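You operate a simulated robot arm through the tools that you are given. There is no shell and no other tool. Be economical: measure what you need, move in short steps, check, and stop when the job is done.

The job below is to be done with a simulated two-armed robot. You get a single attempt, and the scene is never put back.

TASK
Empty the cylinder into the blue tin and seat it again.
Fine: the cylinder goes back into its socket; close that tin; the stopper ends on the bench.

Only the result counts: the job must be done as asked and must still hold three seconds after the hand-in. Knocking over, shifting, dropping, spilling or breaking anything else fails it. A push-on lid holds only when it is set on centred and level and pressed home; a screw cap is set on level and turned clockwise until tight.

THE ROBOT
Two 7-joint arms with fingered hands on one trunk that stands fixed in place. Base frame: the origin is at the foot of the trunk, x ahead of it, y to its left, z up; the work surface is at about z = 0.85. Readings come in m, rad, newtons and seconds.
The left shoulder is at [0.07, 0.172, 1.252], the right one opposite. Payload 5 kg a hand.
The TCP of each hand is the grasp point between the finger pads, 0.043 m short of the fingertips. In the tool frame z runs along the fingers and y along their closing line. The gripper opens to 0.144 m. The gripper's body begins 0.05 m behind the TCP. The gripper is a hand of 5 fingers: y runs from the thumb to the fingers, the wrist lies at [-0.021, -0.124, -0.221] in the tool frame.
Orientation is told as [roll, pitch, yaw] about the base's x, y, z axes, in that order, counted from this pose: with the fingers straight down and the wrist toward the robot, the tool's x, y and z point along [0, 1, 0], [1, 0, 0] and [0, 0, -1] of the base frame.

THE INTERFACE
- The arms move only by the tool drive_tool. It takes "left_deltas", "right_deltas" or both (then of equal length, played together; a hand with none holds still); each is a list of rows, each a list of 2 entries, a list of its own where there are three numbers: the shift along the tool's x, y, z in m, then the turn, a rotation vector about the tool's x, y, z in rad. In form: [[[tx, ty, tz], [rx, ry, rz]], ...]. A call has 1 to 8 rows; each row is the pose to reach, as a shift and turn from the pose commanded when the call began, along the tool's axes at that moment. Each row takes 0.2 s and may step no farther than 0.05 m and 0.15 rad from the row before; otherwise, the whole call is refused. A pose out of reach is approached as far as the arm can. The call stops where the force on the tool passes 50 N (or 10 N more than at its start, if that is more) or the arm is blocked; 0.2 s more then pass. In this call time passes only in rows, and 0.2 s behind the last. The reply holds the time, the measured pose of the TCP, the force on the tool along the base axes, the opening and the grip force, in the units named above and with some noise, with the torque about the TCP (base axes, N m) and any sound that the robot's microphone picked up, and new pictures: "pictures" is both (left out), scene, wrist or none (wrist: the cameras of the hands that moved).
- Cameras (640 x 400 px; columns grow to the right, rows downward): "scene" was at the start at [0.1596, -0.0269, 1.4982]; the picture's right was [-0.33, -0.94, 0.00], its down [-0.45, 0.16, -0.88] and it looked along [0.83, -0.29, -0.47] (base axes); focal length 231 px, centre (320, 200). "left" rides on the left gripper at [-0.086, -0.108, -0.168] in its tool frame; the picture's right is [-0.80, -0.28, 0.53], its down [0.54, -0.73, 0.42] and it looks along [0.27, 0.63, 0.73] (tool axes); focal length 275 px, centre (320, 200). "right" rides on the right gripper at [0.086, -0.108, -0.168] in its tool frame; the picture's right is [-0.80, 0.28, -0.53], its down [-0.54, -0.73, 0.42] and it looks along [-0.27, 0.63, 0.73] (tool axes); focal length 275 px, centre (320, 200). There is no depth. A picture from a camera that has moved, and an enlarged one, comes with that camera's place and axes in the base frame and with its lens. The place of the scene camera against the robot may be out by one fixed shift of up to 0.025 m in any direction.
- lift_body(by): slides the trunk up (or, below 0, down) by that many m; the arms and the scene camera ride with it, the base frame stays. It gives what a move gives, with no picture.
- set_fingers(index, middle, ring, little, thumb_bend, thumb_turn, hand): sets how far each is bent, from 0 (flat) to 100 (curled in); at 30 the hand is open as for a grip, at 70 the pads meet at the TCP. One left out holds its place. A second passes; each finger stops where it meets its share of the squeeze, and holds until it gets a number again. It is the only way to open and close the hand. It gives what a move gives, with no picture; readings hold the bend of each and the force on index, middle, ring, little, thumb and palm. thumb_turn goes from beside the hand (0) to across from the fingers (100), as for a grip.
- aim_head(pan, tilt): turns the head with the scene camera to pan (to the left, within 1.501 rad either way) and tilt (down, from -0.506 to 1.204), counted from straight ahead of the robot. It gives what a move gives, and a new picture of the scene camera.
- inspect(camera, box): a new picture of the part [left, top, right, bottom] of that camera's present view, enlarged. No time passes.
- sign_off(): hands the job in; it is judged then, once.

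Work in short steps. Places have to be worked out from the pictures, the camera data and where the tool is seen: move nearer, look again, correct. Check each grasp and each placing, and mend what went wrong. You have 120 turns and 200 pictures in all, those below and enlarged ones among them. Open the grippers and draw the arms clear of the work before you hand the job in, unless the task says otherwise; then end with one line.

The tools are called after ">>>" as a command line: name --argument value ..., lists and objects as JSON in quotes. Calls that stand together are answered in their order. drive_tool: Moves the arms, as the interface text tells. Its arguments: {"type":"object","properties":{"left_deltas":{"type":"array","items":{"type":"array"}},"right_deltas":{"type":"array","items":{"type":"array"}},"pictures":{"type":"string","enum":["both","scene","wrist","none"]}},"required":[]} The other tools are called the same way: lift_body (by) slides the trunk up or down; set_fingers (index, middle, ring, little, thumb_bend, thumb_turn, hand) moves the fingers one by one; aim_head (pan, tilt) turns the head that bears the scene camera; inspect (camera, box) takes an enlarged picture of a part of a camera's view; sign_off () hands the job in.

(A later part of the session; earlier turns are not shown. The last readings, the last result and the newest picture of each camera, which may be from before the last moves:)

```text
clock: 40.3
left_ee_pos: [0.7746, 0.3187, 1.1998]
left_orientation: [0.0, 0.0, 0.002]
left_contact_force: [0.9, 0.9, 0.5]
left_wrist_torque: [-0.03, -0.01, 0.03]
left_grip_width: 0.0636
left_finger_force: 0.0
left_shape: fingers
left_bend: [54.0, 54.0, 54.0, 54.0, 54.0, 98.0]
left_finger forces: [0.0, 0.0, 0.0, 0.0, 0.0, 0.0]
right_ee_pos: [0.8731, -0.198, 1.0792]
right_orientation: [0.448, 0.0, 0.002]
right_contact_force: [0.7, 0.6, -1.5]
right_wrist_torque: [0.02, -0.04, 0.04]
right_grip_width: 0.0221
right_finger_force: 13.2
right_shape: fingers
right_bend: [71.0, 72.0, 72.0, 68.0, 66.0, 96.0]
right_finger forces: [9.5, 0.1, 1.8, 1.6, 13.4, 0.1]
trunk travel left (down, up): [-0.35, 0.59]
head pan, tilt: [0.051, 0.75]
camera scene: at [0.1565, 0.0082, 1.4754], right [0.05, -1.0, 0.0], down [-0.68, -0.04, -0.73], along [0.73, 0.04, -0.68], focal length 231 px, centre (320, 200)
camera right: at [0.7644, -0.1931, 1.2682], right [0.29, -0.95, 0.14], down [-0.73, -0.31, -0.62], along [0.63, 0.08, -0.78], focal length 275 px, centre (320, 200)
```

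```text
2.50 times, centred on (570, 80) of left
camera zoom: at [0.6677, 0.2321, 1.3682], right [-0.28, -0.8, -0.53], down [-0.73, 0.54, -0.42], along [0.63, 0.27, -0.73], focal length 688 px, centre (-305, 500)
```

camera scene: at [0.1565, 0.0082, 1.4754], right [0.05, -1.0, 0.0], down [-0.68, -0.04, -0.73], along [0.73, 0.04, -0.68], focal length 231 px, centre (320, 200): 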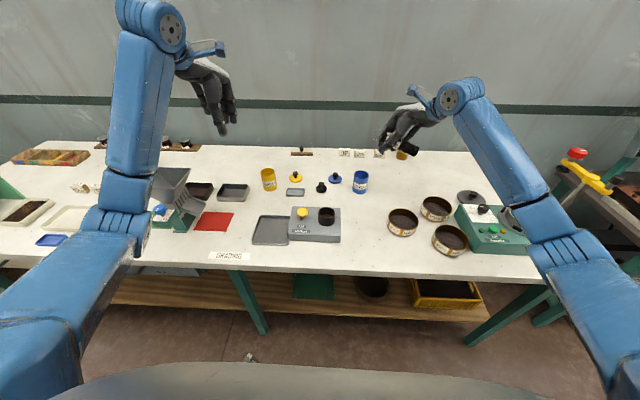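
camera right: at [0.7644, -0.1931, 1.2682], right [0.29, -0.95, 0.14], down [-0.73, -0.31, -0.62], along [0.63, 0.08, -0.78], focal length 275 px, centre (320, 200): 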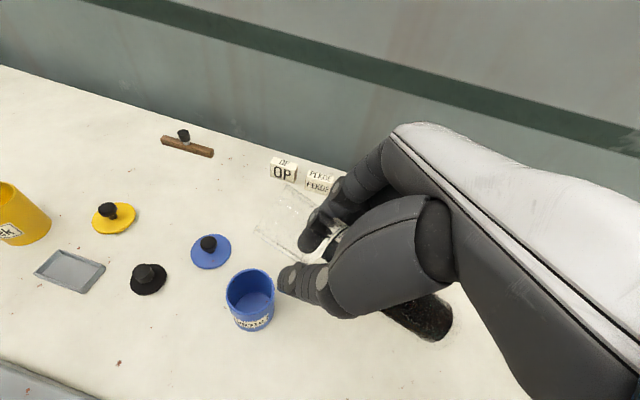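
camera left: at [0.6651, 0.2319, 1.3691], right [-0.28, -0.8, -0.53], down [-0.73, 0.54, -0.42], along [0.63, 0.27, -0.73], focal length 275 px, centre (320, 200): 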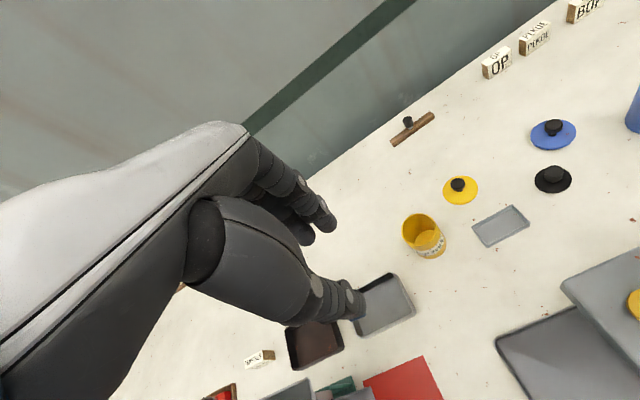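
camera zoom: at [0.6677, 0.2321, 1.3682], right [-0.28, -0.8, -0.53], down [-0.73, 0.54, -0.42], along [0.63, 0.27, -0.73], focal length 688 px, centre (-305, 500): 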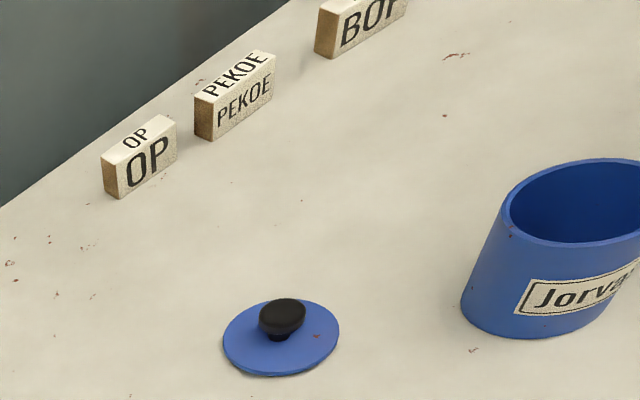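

Predicted mouth position matches the right camera. I zoom to see it and the powder.

>>> inspect --camera "right" --box '[210, 160, 350, 340]'

```text
2.22 times, centred on (280, 250) of right
camera zoom: at [0.7644, -0.1931, 1.2682], right [0.29, -0.95, 0.14], down [-0.73, -0.31, -0.62], along [0.63, 0.08, -0.78], focal length 612 px, centre (409, 89)
```

zoom: 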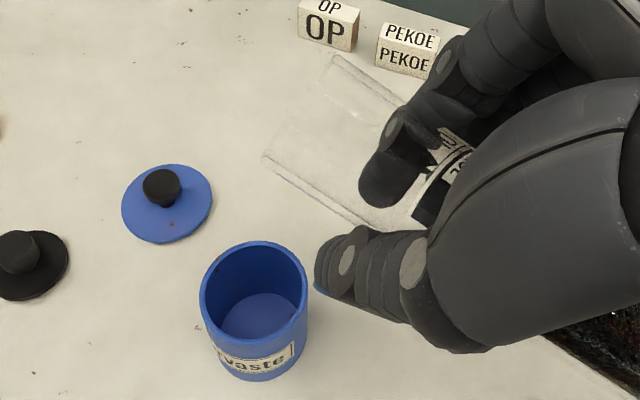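

Mouth at ≈0.057 m from TCP. I continue tilting to roll ≈0.1 while descending to TCP z≈1.0.

>>> drive_tool --right_deltas '[[[-0.011, 0, 0.024], [0, -0.12, 0]], [[-0.022, 0, 0.048], [0, -0.24, 0]], [[-0.0335, 0, 0.0715], [0, -0.35, 0]]]' --pictures "wrist"

>>> inspect --camera "scene" --box '[310, 120, 430, 210]'

>>> inspect --camera "right" --box '[210, 140, 350, 320]'

```text
clock: 41.1
left_ee_pos: [0.7753, 0.3188, 1.2]
left_orientation: [0.0, -0.001, 0.001]
left_contact_force: [0.0, -0.1, -0.1]
left_wrist_torque: [0.04, 0.0, 0.01]
left_grip_width: 0.0633
left_finger_force: 0.1
left_shape: fingers
left_bend: [54.0, 54.0, 54.0, 54.0, 54.0, 98.0]
left_finger forces: [0.0, 0.1, 0.0, 0.2, 0.1, 0.0]
right_ee_pos: [0.8734, -0.1987, 1.0022]
right_orientation: [0.098, 0.0, -0.001]
right_contact_force: [-0.1, 0.1, -1.6]
right_wrist_torque: [0.02, 0.02, -0.03]
right_grip_width: 0.0222
right_finger_force: 13.4
right_shape: fingers
right_bend: [71.0, 72.0, 72.0, 68.0, 66.0, 96.0]
right_finger forces: [9.8, 0.1, 1.9, 1.5, 13.3, 0.0]
trunk travel left (down, up): [-0.35, 0.59]
head pan, tilt: [0.051, 0.75]
camera right: at [0.7646, -0.1311, 1.1771], right [0.28, -0.85, 0.45], down [-0.73, -0.5, -0.47], along [0.63, -0.19, -0.76], focal length 275 px, centre (320, 200)
```

right: 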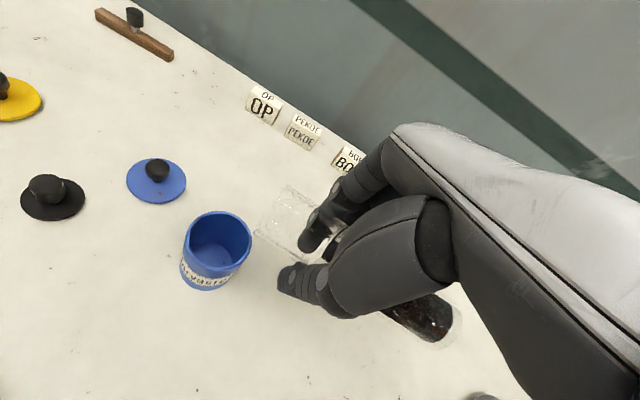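

```text
4.44 times, centred on (370, 165) of scene
camera zoom: at [0.1568, 0.0075, 1.4755], right [0.05, -1.0, 0.0], down [-0.68, -0.03, -0.73], along [0.73, 0.04, -0.68], focal length 1028 px, centre (98, 356)
```

zoom: 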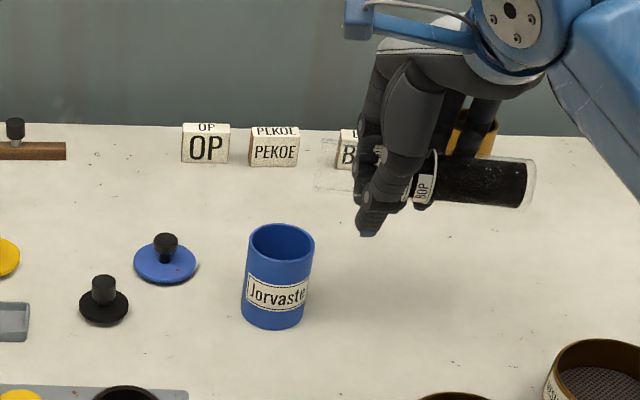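

```text
2.22 times, centred on (280, 230) of right
camera zoom: at [0.7646, -0.1311, 1.1771], right [0.28, -0.85, 0.45], down [-0.73, -0.5, -0.47], along [0.63, -0.19, -0.76], focal length 612 px, centre (409, 133)
```

zoom: 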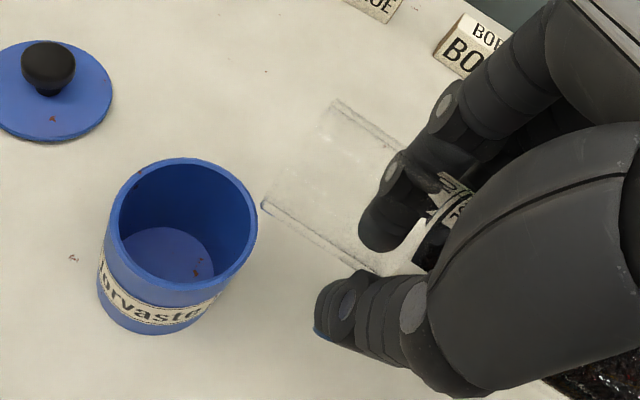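

Powder still sits in the lower half. I tilt on to roll −0.35 with the mouth over the tin and check.

>>> drive_tool --right_deltas '[[[0.0068, -0.001, 0.0072], [0, -0.148, 0]], [[0.0098, -0.003, 0.003], [0, -0.298, 0]], [[0.0134, -0.003, 0.0013], [0, -0.448, 0]]]' --pictures "wrist"

>>> inspect --camera "scene" --box '[310, 120, 430, 210]'

>>> inspect --camera "right" --box '[170, 120, 350, 320]'

```text
clock: 41.9
left_ee_pos: [0.7758, 0.319, 1.1991]
left_orientation: [-0.001, -0.001, -0.002]
left_contact_force: [-0.2, 0.1, -0.4]
left_wrist_torque: [-0.01, 0.02, -0.02]
left_grip_width: 0.0635
left_finger_force: 0.0
left_shape: fingers
left_bend: [54.0, 54.0, 54.0, 54.0, 54.0, 98.0]
left_finger forces: [0.0, 0.0, 0.1, 0.0, 0.0, 0.1]
right_ee_pos: [0.8696, -0.1854, 1.0018]
right_orientation: [-0.351, 0.0, 0.0]
right_contact_force: [0.4, -0.2, -0.6]
right_wrist_torque: [0.04, 0.04, -0.02]
right_grip_width: 0.0221
right_finger_force: 13.2
right_shape: fingers
right_bend: [71.0, 72.0, 72.0, 68.0, 66.0, 96.0]
right_finger forces: [9.7, 0.1, 1.7, 1.4, 13.3, 0.0]
trunk travel left (down, up): [-0.35, 0.59]
head pan, tilt: [0.051, 0.75]
camera right: at [0.7613, -0.0468, 1.1296], right [0.28, -0.56, 0.77], down [-0.73, -0.65, -0.21], along [0.63, -0.5, -0.6], focal length 275 px, centre (320, 200)
```

right: 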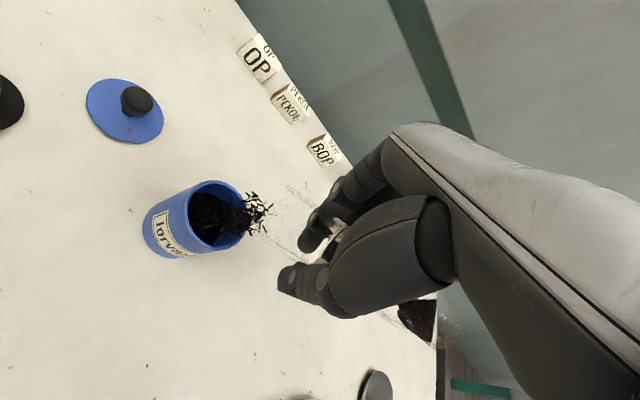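

```text
4.44 times, centred on (370, 165) of scene
camera zoom: at [0.1567, 0.0086, 1.4754], right [0.05, -1.0, 0.0], down [-0.68, -0.04, -0.73], along [0.73, 0.04, -0.68], focal length 1028 px, centre (98, 356)
```

zoom: 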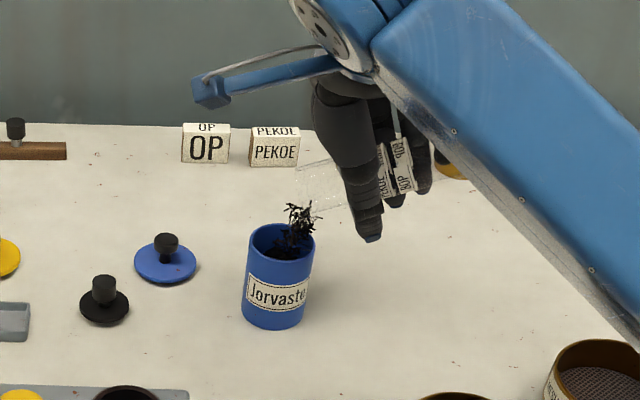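

```text
2.00 times, centred on (260, 220) of right
camera zoom: at [0.7613, -0.0468, 1.1296], right [0.28, -0.56, 0.77], down [-0.73, -0.65, -0.21], along [0.63, -0.5, -0.6], focal length 551 px, centre (440, 160)
```

zoom: 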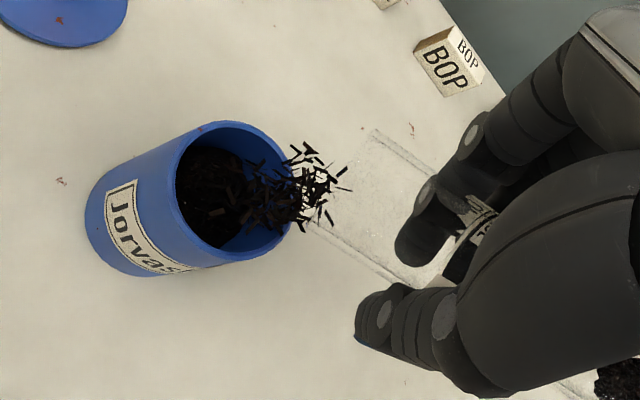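

Tea is streaming into the tin but toward its −y side. I shift +12 mm y at once, let it flow, then tilt on to −0.6.

>>> drive_tool --right_deltas '[[[0.0113, 0, -0.0041], [0, 0, 0]], [[0.0113, 0, -0.0041], [0, 0, 0]], [[0.0145, 0, -0.003], [0, -0.08, 0]], [[0.016, 0, -0.0025], [0, -0.16, 0]], [[0.0178, 0, -0.0022], [0, -0.25, 0]]]' --pictures "wrist"

>>> inspect --camera "scene" --box '[310, 120, 430, 210]'

>>> inspect --camera "right" --box '[170, 120, 350, 320]'

```text
clock: 43.1
left_ee_pos: [0.7755, 0.3179, 1.1999]
left_orientation: [0.001, -0.001, 0.0]
left_contact_force: [0.1, 0.2, 0.3]
left_wrist_torque: [0.03, 0.04, 0.01]
left_grip_width: 0.0638
left_finger_force: 0.1
left_shape: fingers
left_bend: [54.0, 54.0, 54.0, 54.0, 54.0, 98.0]
left_finger forces: [0.1, 0.0, 0.0, 0.0, 0.0, 0.0]
right_ee_pos: [0.8705, -0.1684, 0.9955]
right_orientation: [-0.599, 0.002, 0.001]
right_contact_force: [0.3, 0.6, -0.9]
right_wrist_torque: [0.02, 0.01, 0.02]
right_grip_width: 0.0221
right_finger_force: 12.9
right_shape: fingers
right_bend: [71.0, 72.0, 72.0, 68.0, 66.0, 96.0]
right_finger forces: [9.7, 0.1, 1.7, 1.4, 13.1, 0.0]
trunk travel left (down, up): [-0.35, 0.59]
head pan, tilt: [0.051, 0.75]
camera right: at [0.7615, -0.0028, 1.0863], right [0.28, -0.36, 0.89], down [-0.73, -0.69, -0.04], along [0.63, -0.63, -0.45], focal length 275 px, centre (320, 200)
```

right: 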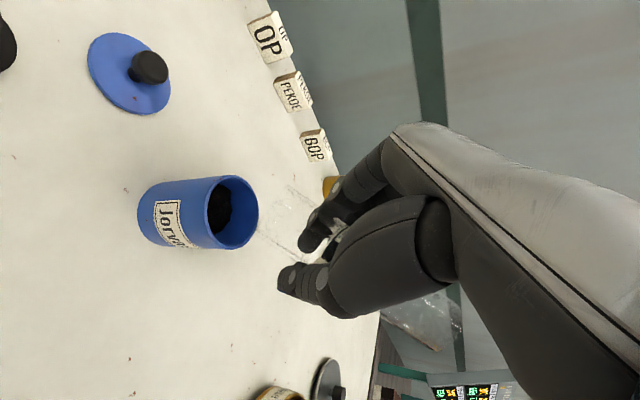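

```text
4.44 times, centred on (370, 165) of scene
camera zoom: at [0.1566, 0.0079, 1.4755], right [0.05, -1.0, 0.0], down [-0.68, -0.03, -0.73], along [0.73, 0.04, -0.68], focal length 1028 px, centre (98, 356)
```

zoom: 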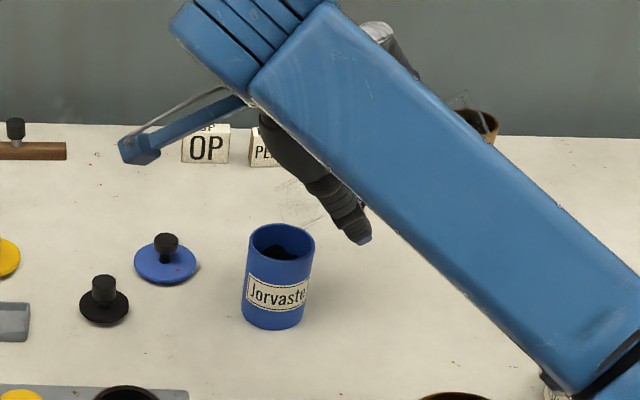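

```text
2.00 times, centred on (260, 220) of right
camera zoom: at [0.7615, -0.0028, 1.0863], right [0.28, -0.36, 0.89], down [-0.73, -0.69, -0.04], along [0.63, -0.63, -0.45], focal length 551 px, centre (440, 160)
```

zoom: 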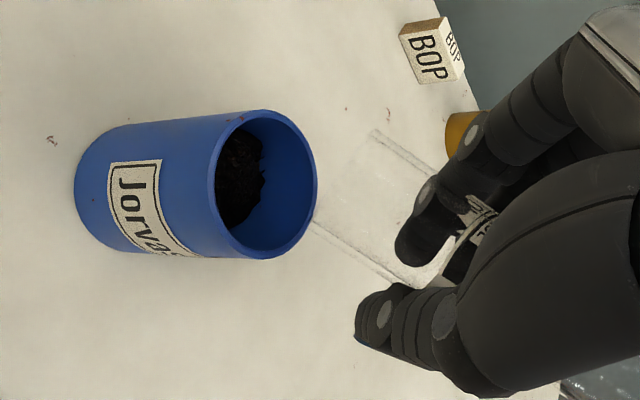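

Nearly everything flowed in, with no spill visible. I steepen to −1.2 to clear any remainder.

>>> drive_tool --right_deltas '[[[0.0032, 0, -0.005], [0, -0.15, 0]], [[0.0063, 0, -0.0103], [0, -0.3, 0]], [[0.01, 0, -0.018], [0, -0.45, 0]], [[0.0139, 0, -0.0258], [0, -0.6, 0]], [[0.0139, 0, -0.0258], [0, -0.6, 0]], [[0.0139, 0, -0.0258], [0, -0.6, 0]]]' --pictures "wrist"

>>> inspect --camera "right" --box '[170, 120, 350, 320]'

>>> inspect --camera "right" --box '[340, 230, 500, 390]'

```text
clock: 44.5
left_ee_pos: [0.7754, 0.3172, 1.1999]
left_orientation: [-0.001, -0.001, 0.001]
left_contact_force: [0.7, 0.5, -0.7]
left_wrist_torque: [0.02, -0.01, 0.0]
left_grip_width: 0.0635
left_finger_force: 0.1
left_shape: fingers
left_bend: [54.0, 54.0, 54.0, 54.0, 54.0, 98.0]
left_finger forces: [0.0, 0.0, 0.0, 0.0, 0.0, 0.1]
right_ee_pos: [0.8696, -0.1418, 1.0102]
right_orientation: [-1.2, 0.0, 0.001]
right_contact_force: [0.1, 0.2, -0.4]
right_wrist_torque: [0.0, -0.01, -0.02]
right_grip_width: 0.0221
right_finger_force: 13.0
right_shape: fingers
right_bend: [71.0, 72.0, 72.0, 68.0, 66.0, 96.0]
right_finger forces: [9.7, 0.1, 1.5, 1.2, 13.1, 0.0]
trunk travel left (down, up): [-0.35, 0.59]
head pan, tilt: [0.051, 0.75]
camera right: at [0.7609, 0.0451, 0.9906], right [0.28, 0.21, 0.94], down [-0.72, -0.59, 0.35], along [0.63, -0.78, -0.02], focal length 275 px, centre (320, 200)
```

right: 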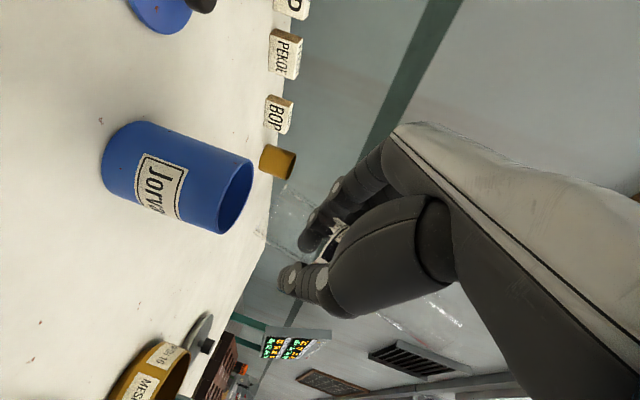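

```text
2.00 times, centred on (260, 220) of right
camera zoom: at [0.7609, 0.0451, 0.9906], right [0.28, 0.21, 0.94], down [-0.72, -0.59, 0.35], along [0.63, -0.78, -0.02], focal length 551 px, centre (440, 160)
```

zoom: 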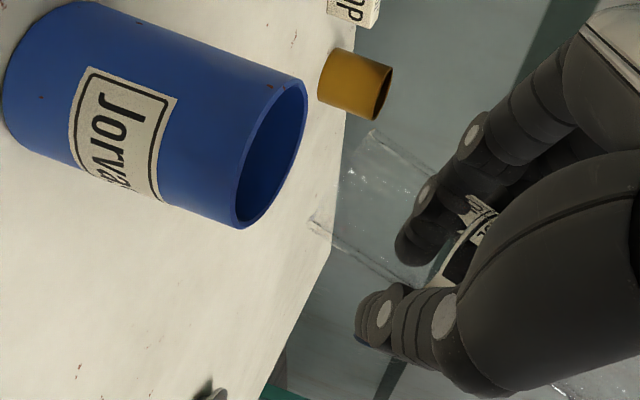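

```text
2.50 times, centred on (420, 310) of right
camera zoom: at [0.7609, 0.0451, 0.9906], right [0.28, 0.21, 0.94], down [-0.72, -0.59, 0.35], along [0.63, -0.78, -0.02], focal length 688 px, centre (70, -75)
```

zoom: 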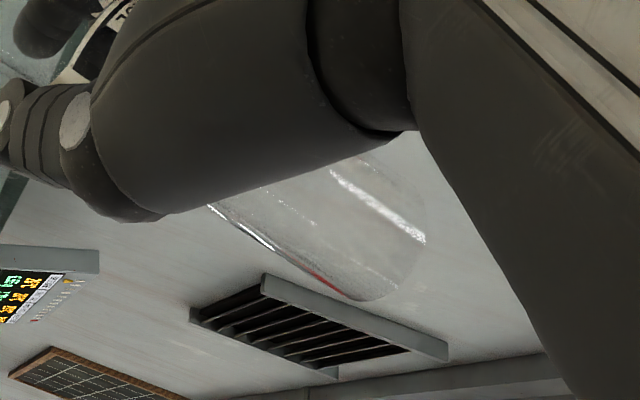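

Cylinder is empty. I tilt it back upright, rising away from the tin.

>>> drive_tool --right_deltas '[[[-0.0145, 0, 0.0025], [0, 0.15, 0]], [[-0.029, 0, 0.005], [0, 0.3, 0]], [[-0.043, 0, 0.0075], [0, 0.45, 0]], [[-0.058, 0, 0.01], [0, 0.6, 0]], [[-0.072, 0, 0.0125], [0, 0.75, 0]], [[-0.086, 0, 0.015], [0, 0.9, 0]], [[-0.1, 0, 0.0175], [0, 1.05, 0]], [[-0.115, 0, 0.0197], [0, 1.2, 0]]]' --pictures "none"

>>> drive_tool --right_deltas '[[[0, 0, -0.01], [0, 0.15, 0]], [[0, 0, -0.02], [0, 0.3, 0]], [[0, 0, -0.03], [0, 0.45, 0]], [[0, 0, -0.04], [0, 0.6, 0]], [[0, 0, -0.05], [0, 0.75, 0]], [[0, 0, -0.05], [0, 0.9, 0]], [[0, 0, -0.05], [0, 1.05, 0]], [[0, 0, -0.05], [0, 1.2, 0]]]' --pictures "none"

>>> drive_tool --right_deltas '[[[0, 0, 0], [0, 0.13, 0]], [[0, 0, 0], [0, 0.26, 0]], [[0, 0, 0], [0, 0.371, 0]]]' --pictures "scene"

>>> inspect --camera "scene" --box '[300, 100, 440, 220]'

```text
clock: 46.3
left_ee_pos: [0.7755, 0.318, 1.2012]
left_orientation: [0.001, 0.001, 0.002]
left_contact_force: [-1.2, 0.5, -0.8]
left_wrist_torque: [0.01, -0.02, -0.03]
left_grip_width: 0.0635
left_finger_force: 0.0
left_shape: fingers
left_bend: [54.0, 54.0, 54.0, 54.0, 54.0, 98.0]
left_finger forces: [0.1, 0.0, 0.0, 0.0, 0.1, 0.0]
right_ee_pos: [0.8681, -0.2016, 1.1102]
right_orientation: [0.005, 0.0, 0.003]
right_contact_force: [-0.3, -0.2, -0.2]
right_wrist_torque: [0.03, 0.01, 0.01]
right_grip_width: 0.022
right_finger_force: 12.9
right_shape: fingers
right_bend: [71.0, 72.0, 72.0, 68.0, 66.0, 96.0]
right_finger forces: [9.7, 0.1, 1.6, 1.4, 13.0, 0.0]
trunk travel left (down, up): [-0.35, 0.59]
head pan, tilt: [0.051, 0.75]
```

```text
clock: 48.1
left_ee_pos: [0.7765, 0.3172, 1.2004]
left_orientation: [0.001, -0.001, 0.001]
left_contact_force: [0.8, 0.7, 0.5]
left_wrist_torque: [0.01, 0.02, 0.02]
left_grip_width: 0.0638
left_finger_force: 0.0
left_shape: fingers
left_bend: [54.0, 54.0, 54.0, 54.0, 54.0, 98.0]
left_finger forces: [0.1, 0.0, 0.0, 0.0, 0.0, 0.0]
right_ee_pos: [0.8704, -0.2022, 1.1595]
right_orientation: [1.204, -0.002, 0.002]
right_contact_force: [0.4, -0.3, -0.8]
right_wrist_torque: [-0.01, -0.02, 0.03]
right_grip_width: 0.0221
right_finger_force: 12.7
right_shape: fingers
right_bend: [71.0, 72.0, 72.0, 68.0, 66.0, 96.0]
right_finger forces: [9.6, 0.1, 1.6, 1.2, 12.9, 0.0]
trunk travel left (down, up): [-0.35, 0.59]
head pan, tilt: [0.051, 0.75]
```

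```text
clock: 48.9
left_ee_pos: [0.7747, 0.3171, 1.2012]
left_orientation: [0.0, 0.0, -0.001]
left_contact_force: [0.7, 0.0, 0.0]
left_wrist_torque: [0.0, 0.02, -0.01]
left_grip_width: 0.0638
left_finger_force: 0.1
left_shape: fingers
left_bend: [54.0, 54.0, 54.0, 54.0, 54.0, 98.0]
left_finger forces: [0.0, 0.1, 0.1, 0.1, 0.0, 0.0]
right_ee_pos: [0.8692, -0.2026, 1.1589]
right_orientation: [1.577, 0.002, 0.001]
right_contact_force: [0.4, -0.4, -0.1]
right_wrist_torque: [-0.04, -0.02, 0.02]
right_grip_width: 0.022
right_finger_force: 13.1
right_shape: fingers
right_bend: [71.0, 72.0, 72.0, 68.0, 66.0, 96.0]
right_finger forces: [9.7, 0.1, 1.3, 1.2, 12.9, 0.0]
trunk travel left (down, up): [-0.35, 0.59]
head pan, tilt: [0.051, 0.75]
camera scene: at [0.1564, 0.0074, 1.4755], right [0.05, -1.0, 0.0], down [-0.68, -0.03, -0.73], along [0.73, 0.04, -0.68], focal length 231 px, centre (320, 200)
```

scene: 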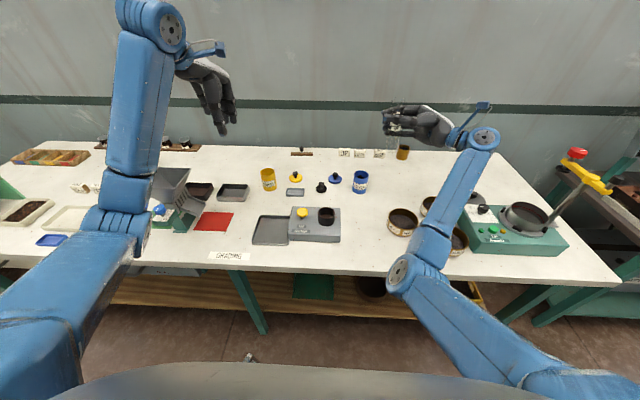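

```text
3.33 times, centred on (370, 160) of scene
camera zoom: at [0.1564, 0.0074, 1.4755], right [0.05, -1.0, 0.0], down [-0.68, -0.03, -0.73], along [0.73, 0.04, -0.68], focal length 771 px, centre (153, 333)
```

zoom: 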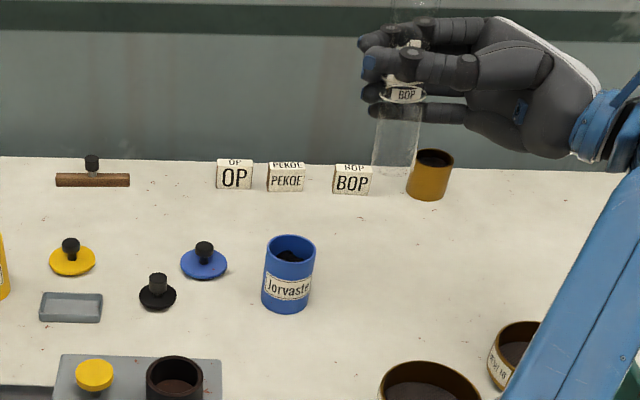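

Empty and upright. The elbow is posed differently now but clear of the bench. I carry the cylinder back above the socket at a safe height.

>>> drive_tool --right_deltas '[[[0, -0.03, 0.03], [0, 0, 0]], [[0, -0.06, 0.06], [0, 0, 0]], [[0, -0.09, 0.09], [0, 0, 0]], [[0, -0.12, 0.12], [0, 0, 0]], [[0, -0.15, 0.15], [0, 0, 0]]]' --pictures "scene"

```text
clock: 50.1
left_ee_pos: [0.7752, 0.3185, 1.202]
left_orientation: [0.0, 0.0, 0.003]
left_contact_force: [-0.2, -0.1, 0.2]
left_wrist_torque: [0.0, -0.01, -0.02]
left_grip_width: 0.0637
left_finger_force: 0.1
left_shape: fingers
left_bend: [54.0, 54.0, 54.0, 54.0, 54.0, 98.0]
left_finger forces: [0.0, 0.1, 0.0, 0.0, 0.0, 0.1]
right_ee_pos: [0.7166, -0.053, 1.1584]
right_orientation: [1.575, 0.0, 0.002]
right_contact_force: [-0.8, -0.3, -0.7]
right_wrist_torque: [-0.04, 0.01, -0.03]
right_grip_width: 0.0218
right_finger_force: 12.1
right_shape: fingers
right_bend: [71.0, 72.0, 72.0, 68.0, 66.0, 96.0]
right_finger forces: [9.4, 0.1, 1.4, 1.2, 12.7, 0.0]
trunk travel left (down, up): [-0.35, 0.59]
head pan, tilt: [0.051, 0.75]
camera scene: at [0.1552, 0.0079, 1.4756], right [0.05, -1.0, 0.0], down [-0.68, -0.04, -0.73], along [0.73, 0.04, -0.68], focal length 231 px, centre (320, 200)
```

scene: 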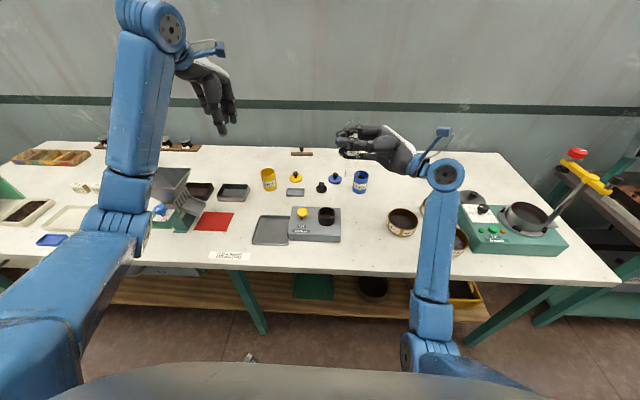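

Path is clear. I continue to right above the socket at z≈1.10.

>>> drive_tool --right_deltas '[[[-0.01, -0.025, 0.03], [-0.004, 0, 0]], [[-0.03, -0.05, 0.063], [-0.004, 0, 0]], [[-0.058, -0.051, 0.0635], [-0.004, 0, 0]]]' --pictures "both"

>>> inspect --camera "scene" --box '[290, 140, 380, 240]'

>>> inspect --camera "right" --box '[340, 240, 540, 400]'

```text
clock: 50.9
left_ee_pos: [0.777, 0.3172, 1.2007]
left_orientation: [0.002, 0.004, 0.0]
left_contact_force: [-0.4, -0.7, 0.3]
left_wrist_torque: [0.05, 0.06, 0.0]
left_grip_width: 0.0637
left_finger_force: 0.0
left_shape: fingers
left_bend: [54.0, 54.0, 54.0, 54.0, 54.0, 98.0]
left_finger forces: [0.0, 0.0, 0.1, 0.0, 0.1, 0.0]
right_ee_pos: [0.6689, 0.0122, 1.101]
right_orientation: [1.574, 0.0, -0.003]
right_contact_force: [0.0, -0.2, -0.8]
right_wrist_torque: [-0.05, -0.02, 0.02]
right_grip_width: 0.0217
right_finger_force: 13.0
right_shape: fingers
right_bend: [71.0, 72.0, 72.0, 68.0, 67.0, 96.0]
right_finger forces: [9.4, 0.0, 1.4, 1.2, 12.8, 0.0]
trunk travel left (down, up): [-0.35, 0.59]
head pan, tilt: [0.051, 0.75]
camera scene: at [0.1572, 0.0058, 1.4754], right [0.05, -1.0, 0.0], down [-0.68, -0.03, -0.73], along [0.73, 0.04, -0.68], focal length 231 px, centre (320, 200)
camera right: at [0.5597, -0.1559, 1.1872], right [0.28, -0.53, -0.8], down [-0.73, 0.43, -0.54], along [0.63, 0.73, -0.27], focal length 275 px, centre (320, 200)
```

scene: 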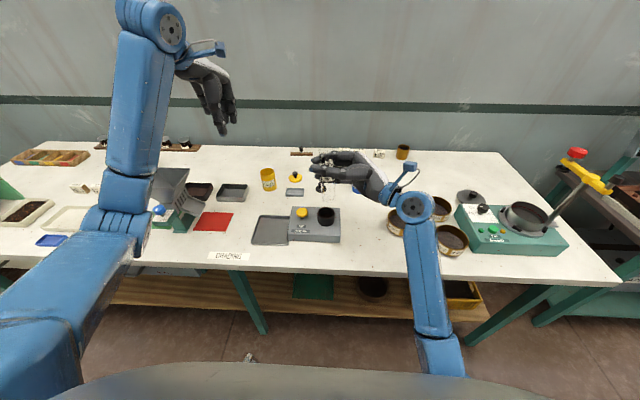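
right: 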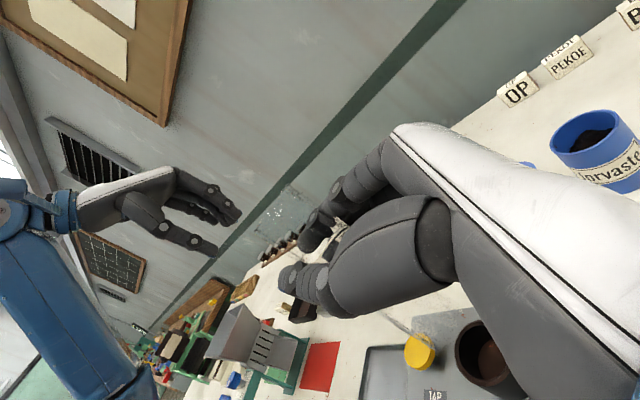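

```text
4.00 times, centred on (335, 190) of scene
camera zoom: at [0.1572, 0.0058, 1.4754], right [0.05, -1.0, 0.0], down [-0.68, -0.03, -0.73], along [0.73, 0.04, -0.68], focal length 925 px, centre (260, 240)
```

zoom: 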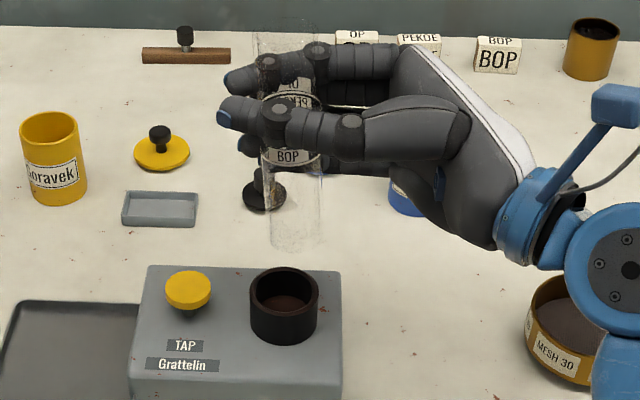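

```text
2.50 times, centred on (440, 320) of right
camera zoom: at [0.5597, -0.1559, 1.1872], right [0.28, -0.53, -0.8], down [-0.73, 0.43, -0.54], along [0.63, 0.73, -0.27], focal length 688 px, centre (20, -100)
```

zoom: 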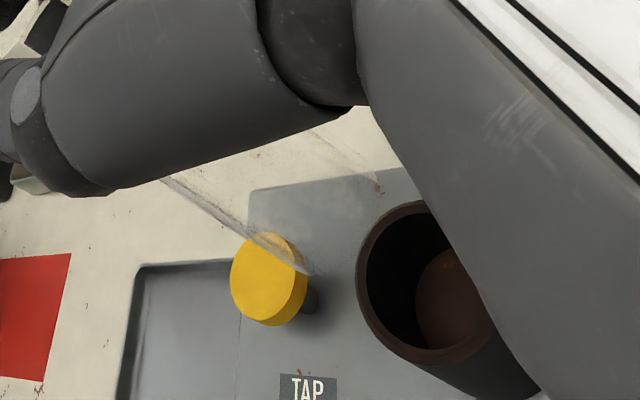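

The tube leans slightly (bottom toward −y). I zoom in more on its bottom end to judge both lean directions.

>>> inspect --camera "right" --box '[380, 290, 460, 370]'

>>> inspect --camera "scene" --box '[310, 165, 350, 225]'

```text
5.00 times, centred on (420, 330) of right
camera zoom: at [0.5597, -0.1559, 1.1872], right [0.28, -0.53, -0.8], down [-0.73, 0.43, -0.54], along [0.63, 0.73, -0.27], focal length 1376 px, centre (-180, -450)
```

zoom: 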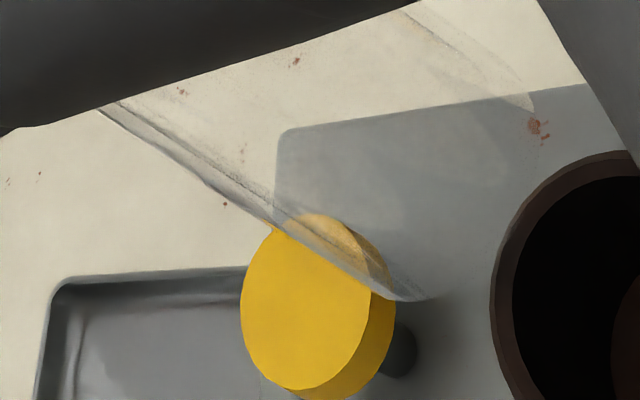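

```text
6.67 times, centred on (330, 195) of scene
camera zoom: at [0.1572, 0.0058, 1.4754], right [0.05, -1.0, 0.0], down [-0.68, -0.03, -0.73], along [0.73, 0.04, -0.68], focal length 1542 px, centre (253, 233)
```

zoom: 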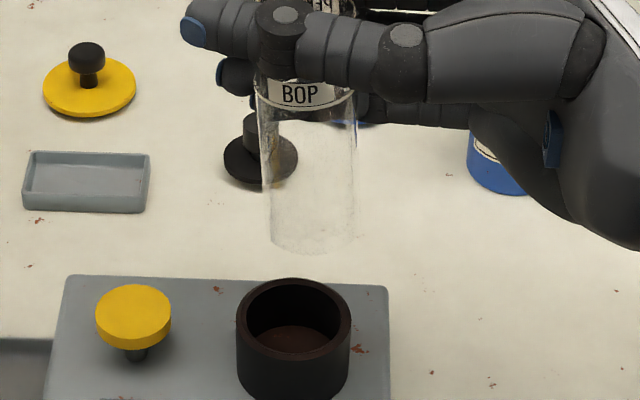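

Best estimate: the bottom leans ~4° toward −y and ~5° toward −x (it was gripped tilted in the loose socket). I correct with small roll and pitch turns and re-look.

>>> drive_tool --right_deltas '[[[0, 0, 0], [0, 0.06, -0.08]]]' --pictures "none"

>>> inspect --camera "right" --box '[380, 270, 500, 390]'

>>> inspect --camera "scene" --box '[305, 140, 365, 230]'

>>> inspect --camera "left" --box '[440, 200, 640, 400]'

```text
clock: 51.3
left_ee_pos: [0.776, 0.3175, 1.2013]
left_orientation: [0.0, 0.0, 0.001]
left_contact_force: [0.2, -0.7, 0.6]
left_wrist_torque: [0.02, 0.02, 0.01]
left_grip_width: 0.0637
left_finger_force: 0.0
left_shape: fingers
left_bend: [54.0, 54.0, 54.0, 54.0, 54.0, 98.0]
left_finger forces: [0.1, 0.1, 0.0, 0.1, 0.1, 0.0]
right_ee_pos: [0.6694, 0.0115, 1.1036]
right_orientation: [1.635, -0.08, -0.005]
right_contact_force: [0.2, -0.2, -0.9]
right_wrist_torque: [0.01, 0.0, 0.02]
right_grip_width: 0.0218
right_finger_force: 12.2
right_shape: fingers
right_bend: [71.0, 72.0, 72.0, 68.0, 67.0, 96.0]
right_finger forces: [9.4, 0.1, 1.2, 1.2, 12.8, 0.0]
trunk travel left (down, up): [-0.35, 0.59]
head pan, tilt: [0.051, 0.75]
```

```text
3.33 times, centred on (440, 330) of right
camera zoom: at [0.5529, -0.1602, 1.169], right [0.35, -0.48, -0.8], down [-0.68, 0.46, -0.57], along [0.65, 0.74, -0.17], focal length 918 px, centre (-80, -233)
```

zoom: 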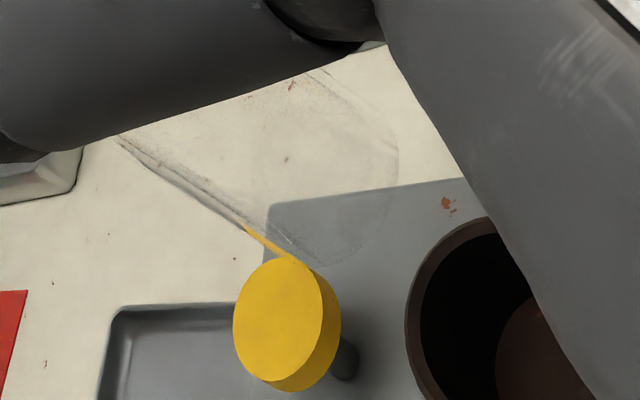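

```text
4.44 times, centred on (335, 185) of scene
camera zoom: at [0.1564, 0.007, 1.4755], right [0.05, -1.0, 0.0], down [-0.68, -0.03, -0.73], along [0.73, 0.04, -0.68], focal length 1028 px, centre (253, 267)
```

zoom: 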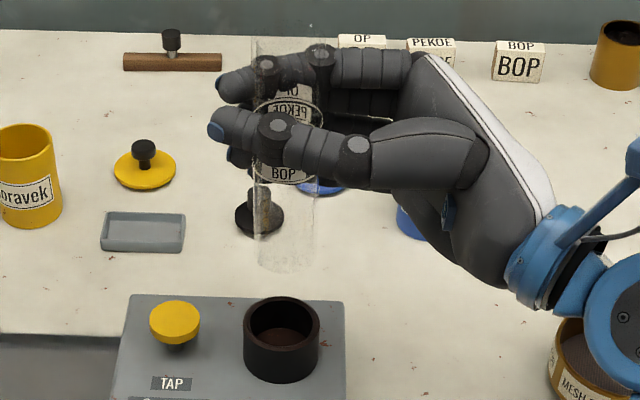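

```text
2.00 times, centred on (540, 300) of left
camera zoom: at [0.6675, 0.2312, 1.3685], right [-0.28, -0.8, -0.53], down [-0.73, 0.54, -0.42], along [0.63, 0.27, -0.73], focal length 551 px, centre (-120, 0)
```

zoom: 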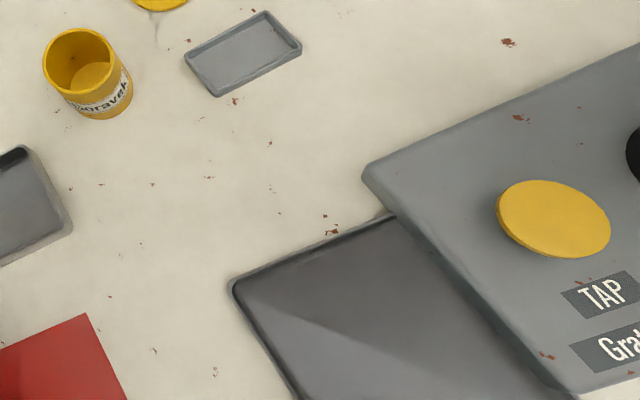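

Lean is reduced. I bring the left hand 10 cm nearer so its camera views the tube and socket from the side.

>>> drive_tool --left_deltas '[[[-0.04, -0.02, 0], [0, 0, 0]], [[-0.08, -0.05, 0], [0, 0, 0]], [[-0.1, -0.08, 0], [0, 0, 0]]]' --pictures "wrist"

>>> inspect --camera "left" --box '[420, 160, 640, 400]'

```text
clock: 52.1
left_ee_pos: [0.698, 0.2175, 1.1993]
left_orientation: [0.0, 0.0, 0.002]
left_contact_force: [-1.2, -0.8, -0.2]
left_wrist_torque: [0.0, -0.07, 0.0]
left_grip_width: 0.0635
left_finger_force: 0.0
left_shape: fingers
left_bend: [54.0, 54.0, 54.0, 54.0, 54.0, 98.0]
left_finger forces: [0.0, 0.0, 0.0, 0.0, 0.0, 0.1]
right_ee_pos: [0.6669, 0.0137, 1.1034]
right_orientation: [1.632, -0.08, -0.006]
right_contact_force: [-0.3, -0.1, -0.7]
right_wrist_torque: [-0.02, 0.0, -0.03]
right_grip_width: 0.0217
right_finger_force: 12.4
right_shape: fingers
right_bend: [71.0, 72.0, 72.0, 68.0, 67.0, 96.0]
right_finger forces: [9.4, 0.1, 1.3, 1.2, 12.6, 0.1]
trunk travel left (down, up): [-0.35, 0.59]
head pan, tilt: [0.051, 0.75]
camera left: at [0.589, 0.1311, 1.366], right [-0.28, -0.8, -0.53], down [-0.73, 0.54, -0.42], along [0.63, 0.27, -0.73], focal length 275 px, centre (320, 200)
```

left: 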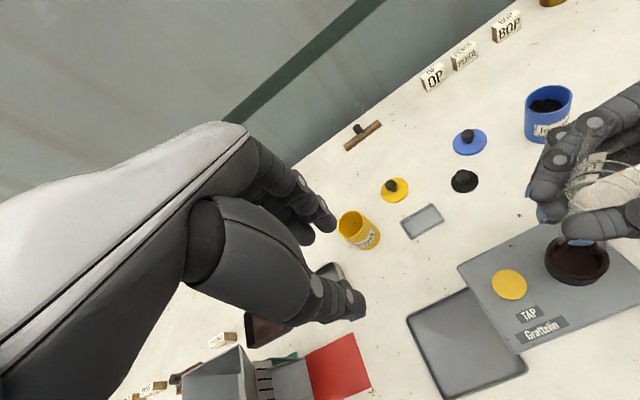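

```text
1.67 times, centred on (530, 280) of left
camera zoom: at [0.589, 0.1311, 1.366], right [-0.28, -0.8, -0.53], down [-0.73, 0.54, -0.42], along [0.63, 0.27, -0.73], focal length 459 px, centre (-30, 67)
```

zoom: 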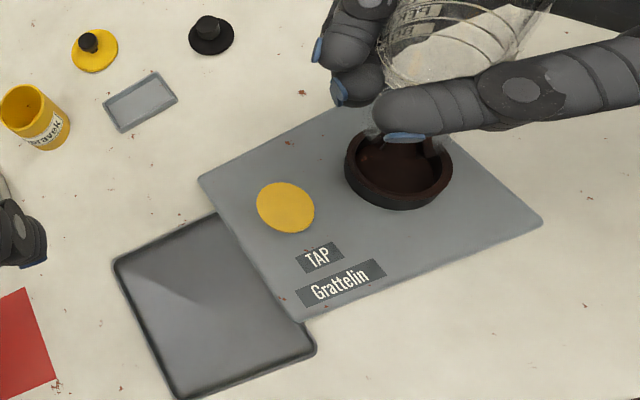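

Socket centre ≈(0.661,0.010); tube bottom ≈(0.663,0.004). I make the rest of the lean correction, shift slightly, and descend to just above the rim.

>>> drive_tool --right_deltas '[[[-0.01, -0.003, 0.001], [0, 0.03, -0.05]], [[-0.03, -0.006, 0.002], [0, 0.03, -0.05]]]' --pictures "none"

>>> inspect --camera "right" --box '[380, 270, 500, 390]'

>>> inspect --camera "scene" --box '[305, 150, 365, 230]'

>>> inspect --camera "left" --box '[520, 180, 640, 300]'

```text
clock: 52.7
left_ee_pos: [0.6972, 0.2163, 1.1991]
left_orientation: [0.002, -0.002, 0.002]
left_contact_force: [0.4, -0.8, 0.5]
left_wrist_torque: [0.02, 0.01, -0.03]
left_grip_width: 0.0638
left_finger_force: 0.0
left_shape: fingers
left_bend: [54.0, 54.0, 54.0, 54.0, 54.0, 98.0]
left_finger forces: [0.0, 0.0, 0.0, 0.0, 0.0, 0.0]
right_ee_pos: [0.6628, 0.0148, 1.0724]
right_orientation: [1.665, -0.13, -0.009]
right_contact_force: [0.1, -0.5, -0.1]
right_wrist_torque: [-0.01, 0.02, 0.03]
right_grip_width: 0.0218
right_finger_force: 12.0
right_shape: fingers
right_bend: [71.0, 72.0, 72.0, 68.0, 67.0, 96.0]
right_finger forces: [9.4, 0.0, 1.3, 1.1, 12.6, 0.0]
trunk travel left (down, up): [-0.35, 0.59]
head pan, tilt: [0.051, 0.75]
```

```text
3.33 times, centred on (440, 330) of right
camera zoom: at [0.545, -0.1588, 1.1278], right [0.39, -0.46, -0.8], down [-0.65, 0.48, -0.59], along [0.65, 0.75, -0.11], focal length 918 px, centre (-80, -233)
```

zoom: 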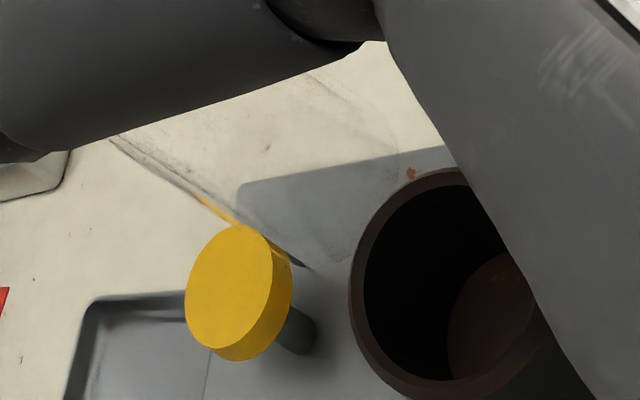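

```text
5.00 times, centred on (335, 190) of scene
camera zoom: at [0.1562, 0.007, 1.4755], right [0.05, -1.0, 0.0], down [-0.68, -0.03, -0.73], along [0.73, 0.04, -0.68], focal length 1156 px, centre (245, 250)
```

zoom: 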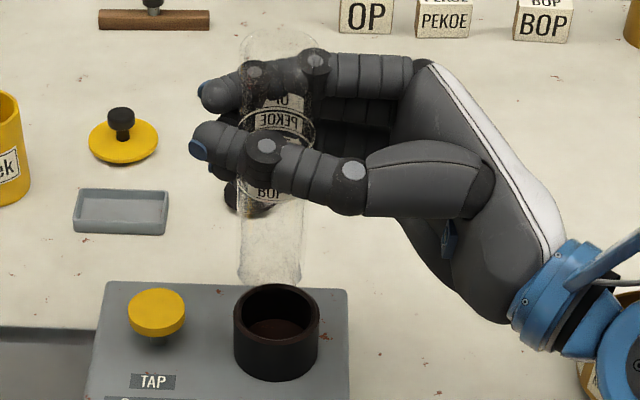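

```text
3.33 times, centred on (580, 240) of left
camera zoom: at [0.5901, 0.1303, 1.3657], right [-0.28, -0.8, -0.53], down [-0.73, 0.54, -0.42], along [0.63, 0.27, -0.73], focal length 918 px, centre (-547, 67)
```

zoom: 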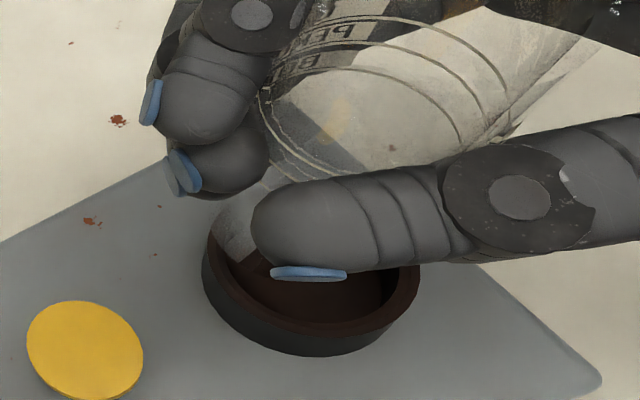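

In y the bottom is ~4–5 mm too far left; the left view suggests it may also be a bit forward. I zoom the left view.

>>> inspect --camera "left" --box '[550, 215, 610, 265]'

>>> inspect --camera "scene" --box '[318, 190, 346, 222]'

```text
8.00 times, centred on (580, 240) of left
camera zoom: at [0.5901, 0.1303, 1.3657], right [-0.28, -0.8, -0.53], down [-0.73, 0.54, -0.42], along [0.63, 0.27, -0.73], focal length 2202 px, centre (-1760, -120)
```

zoom: 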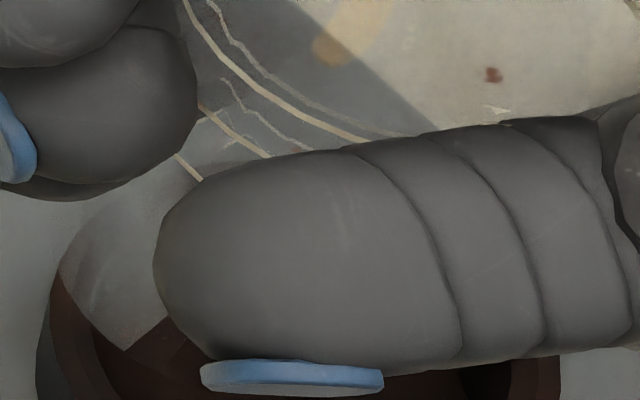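

```text
12.50 times, centred on (332, 206) of scene
camera zoom: at [0.1562, 0.007, 1.4755], right [0.05, -1.0, 0.0], down [-0.68, -0.03, -0.73], along [0.73, 0.04, -0.68], focal length 2890 px, centre (170, 125)
```

zoom: 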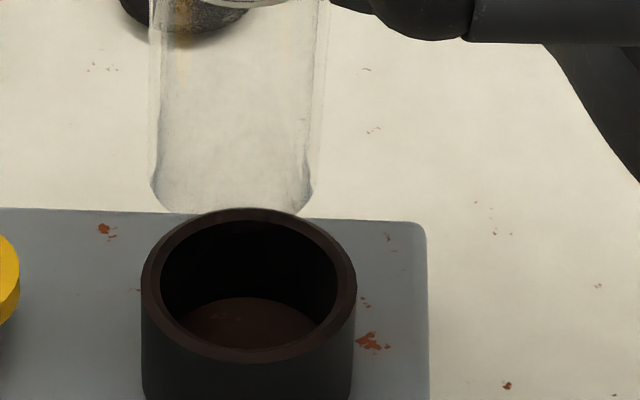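

Both views agree: bottom ≈(0.672,0.0145), socket ≈(0.660,0.011). I shift −11 mm x, −4 mm y, then check.

>>> drive_tool --right_deltas '[[[0.001, -0.011, -0.004], [0, 0, 0]]]' --pictures "none"

>>> inspect --camera "left" --box '[540, 200, 640, 280]'

>>> inspect --camera "scene" --box '[314, 186, 350, 222]'

```text
clock: 53.1
left_ee_pos: [0.6971, 0.2172, 1.1971]
left_orientation: [0.002, 0.002, 0.0]
left_contact_force: [-0.1, 0.0, 0.3]
left_wrist_torque: [0.03, -0.03, -0.03]
left_grip_width: 0.0638
left_finger_force: 0.0
left_shape: fingers
left_bend: [54.0, 54.0, 54.0, 54.0, 54.0, 98.0]
left_finger forces: [0.0, 0.0, 0.0, 0.1, 0.0, 0.1]
right_ee_pos: [0.6519, 0.0102, 1.0714]
right_orientation: [1.665, -0.129, -0.01]
right_contact_force: [-0.3, -0.3, -0.7]
right_wrist_torque: [0.0, 0.0, 0.0]
right_grip_width: 0.0215
right_finger_force: 11.8
right_shape: fingers
right_bend: [71.0, 72.0, 72.0, 68.0, 67.0, 96.0]
right_finger forces: [9.4, 0.1, 1.4, 1.1, 12.7, 0.1]
trunk travel left (down, up): [-0.35, 0.59]
head pan, tilt: [0.051, 0.75]
```

```text
5.00 times, centred on (590, 240) of left
camera zoom: at [0.5893, 0.1301, 1.3661], right [-0.28, -0.8, -0.53], down [-0.73, 0.54, -0.42], along [0.63, 0.27, -0.73], focal length 1376 px, centre (-1030, 0)
```

zoom: 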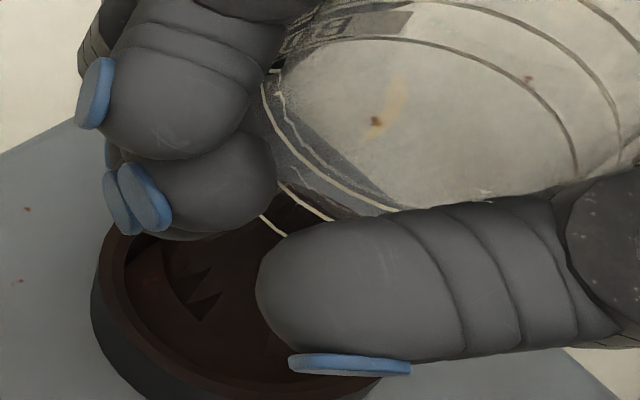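

```text
11.11 times, centred on (332, 204) of scene
camera zoom: at [0.1553, 0.0067, 1.4756], right [0.05, -1.0, 0.0], down [-0.68, -0.03, -0.73], along [0.73, 0.04, -0.68], focal length 2569 px, centre (187, 156)
```

zoom: 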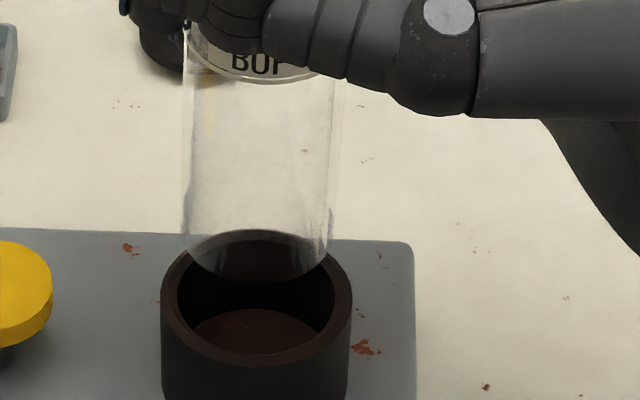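

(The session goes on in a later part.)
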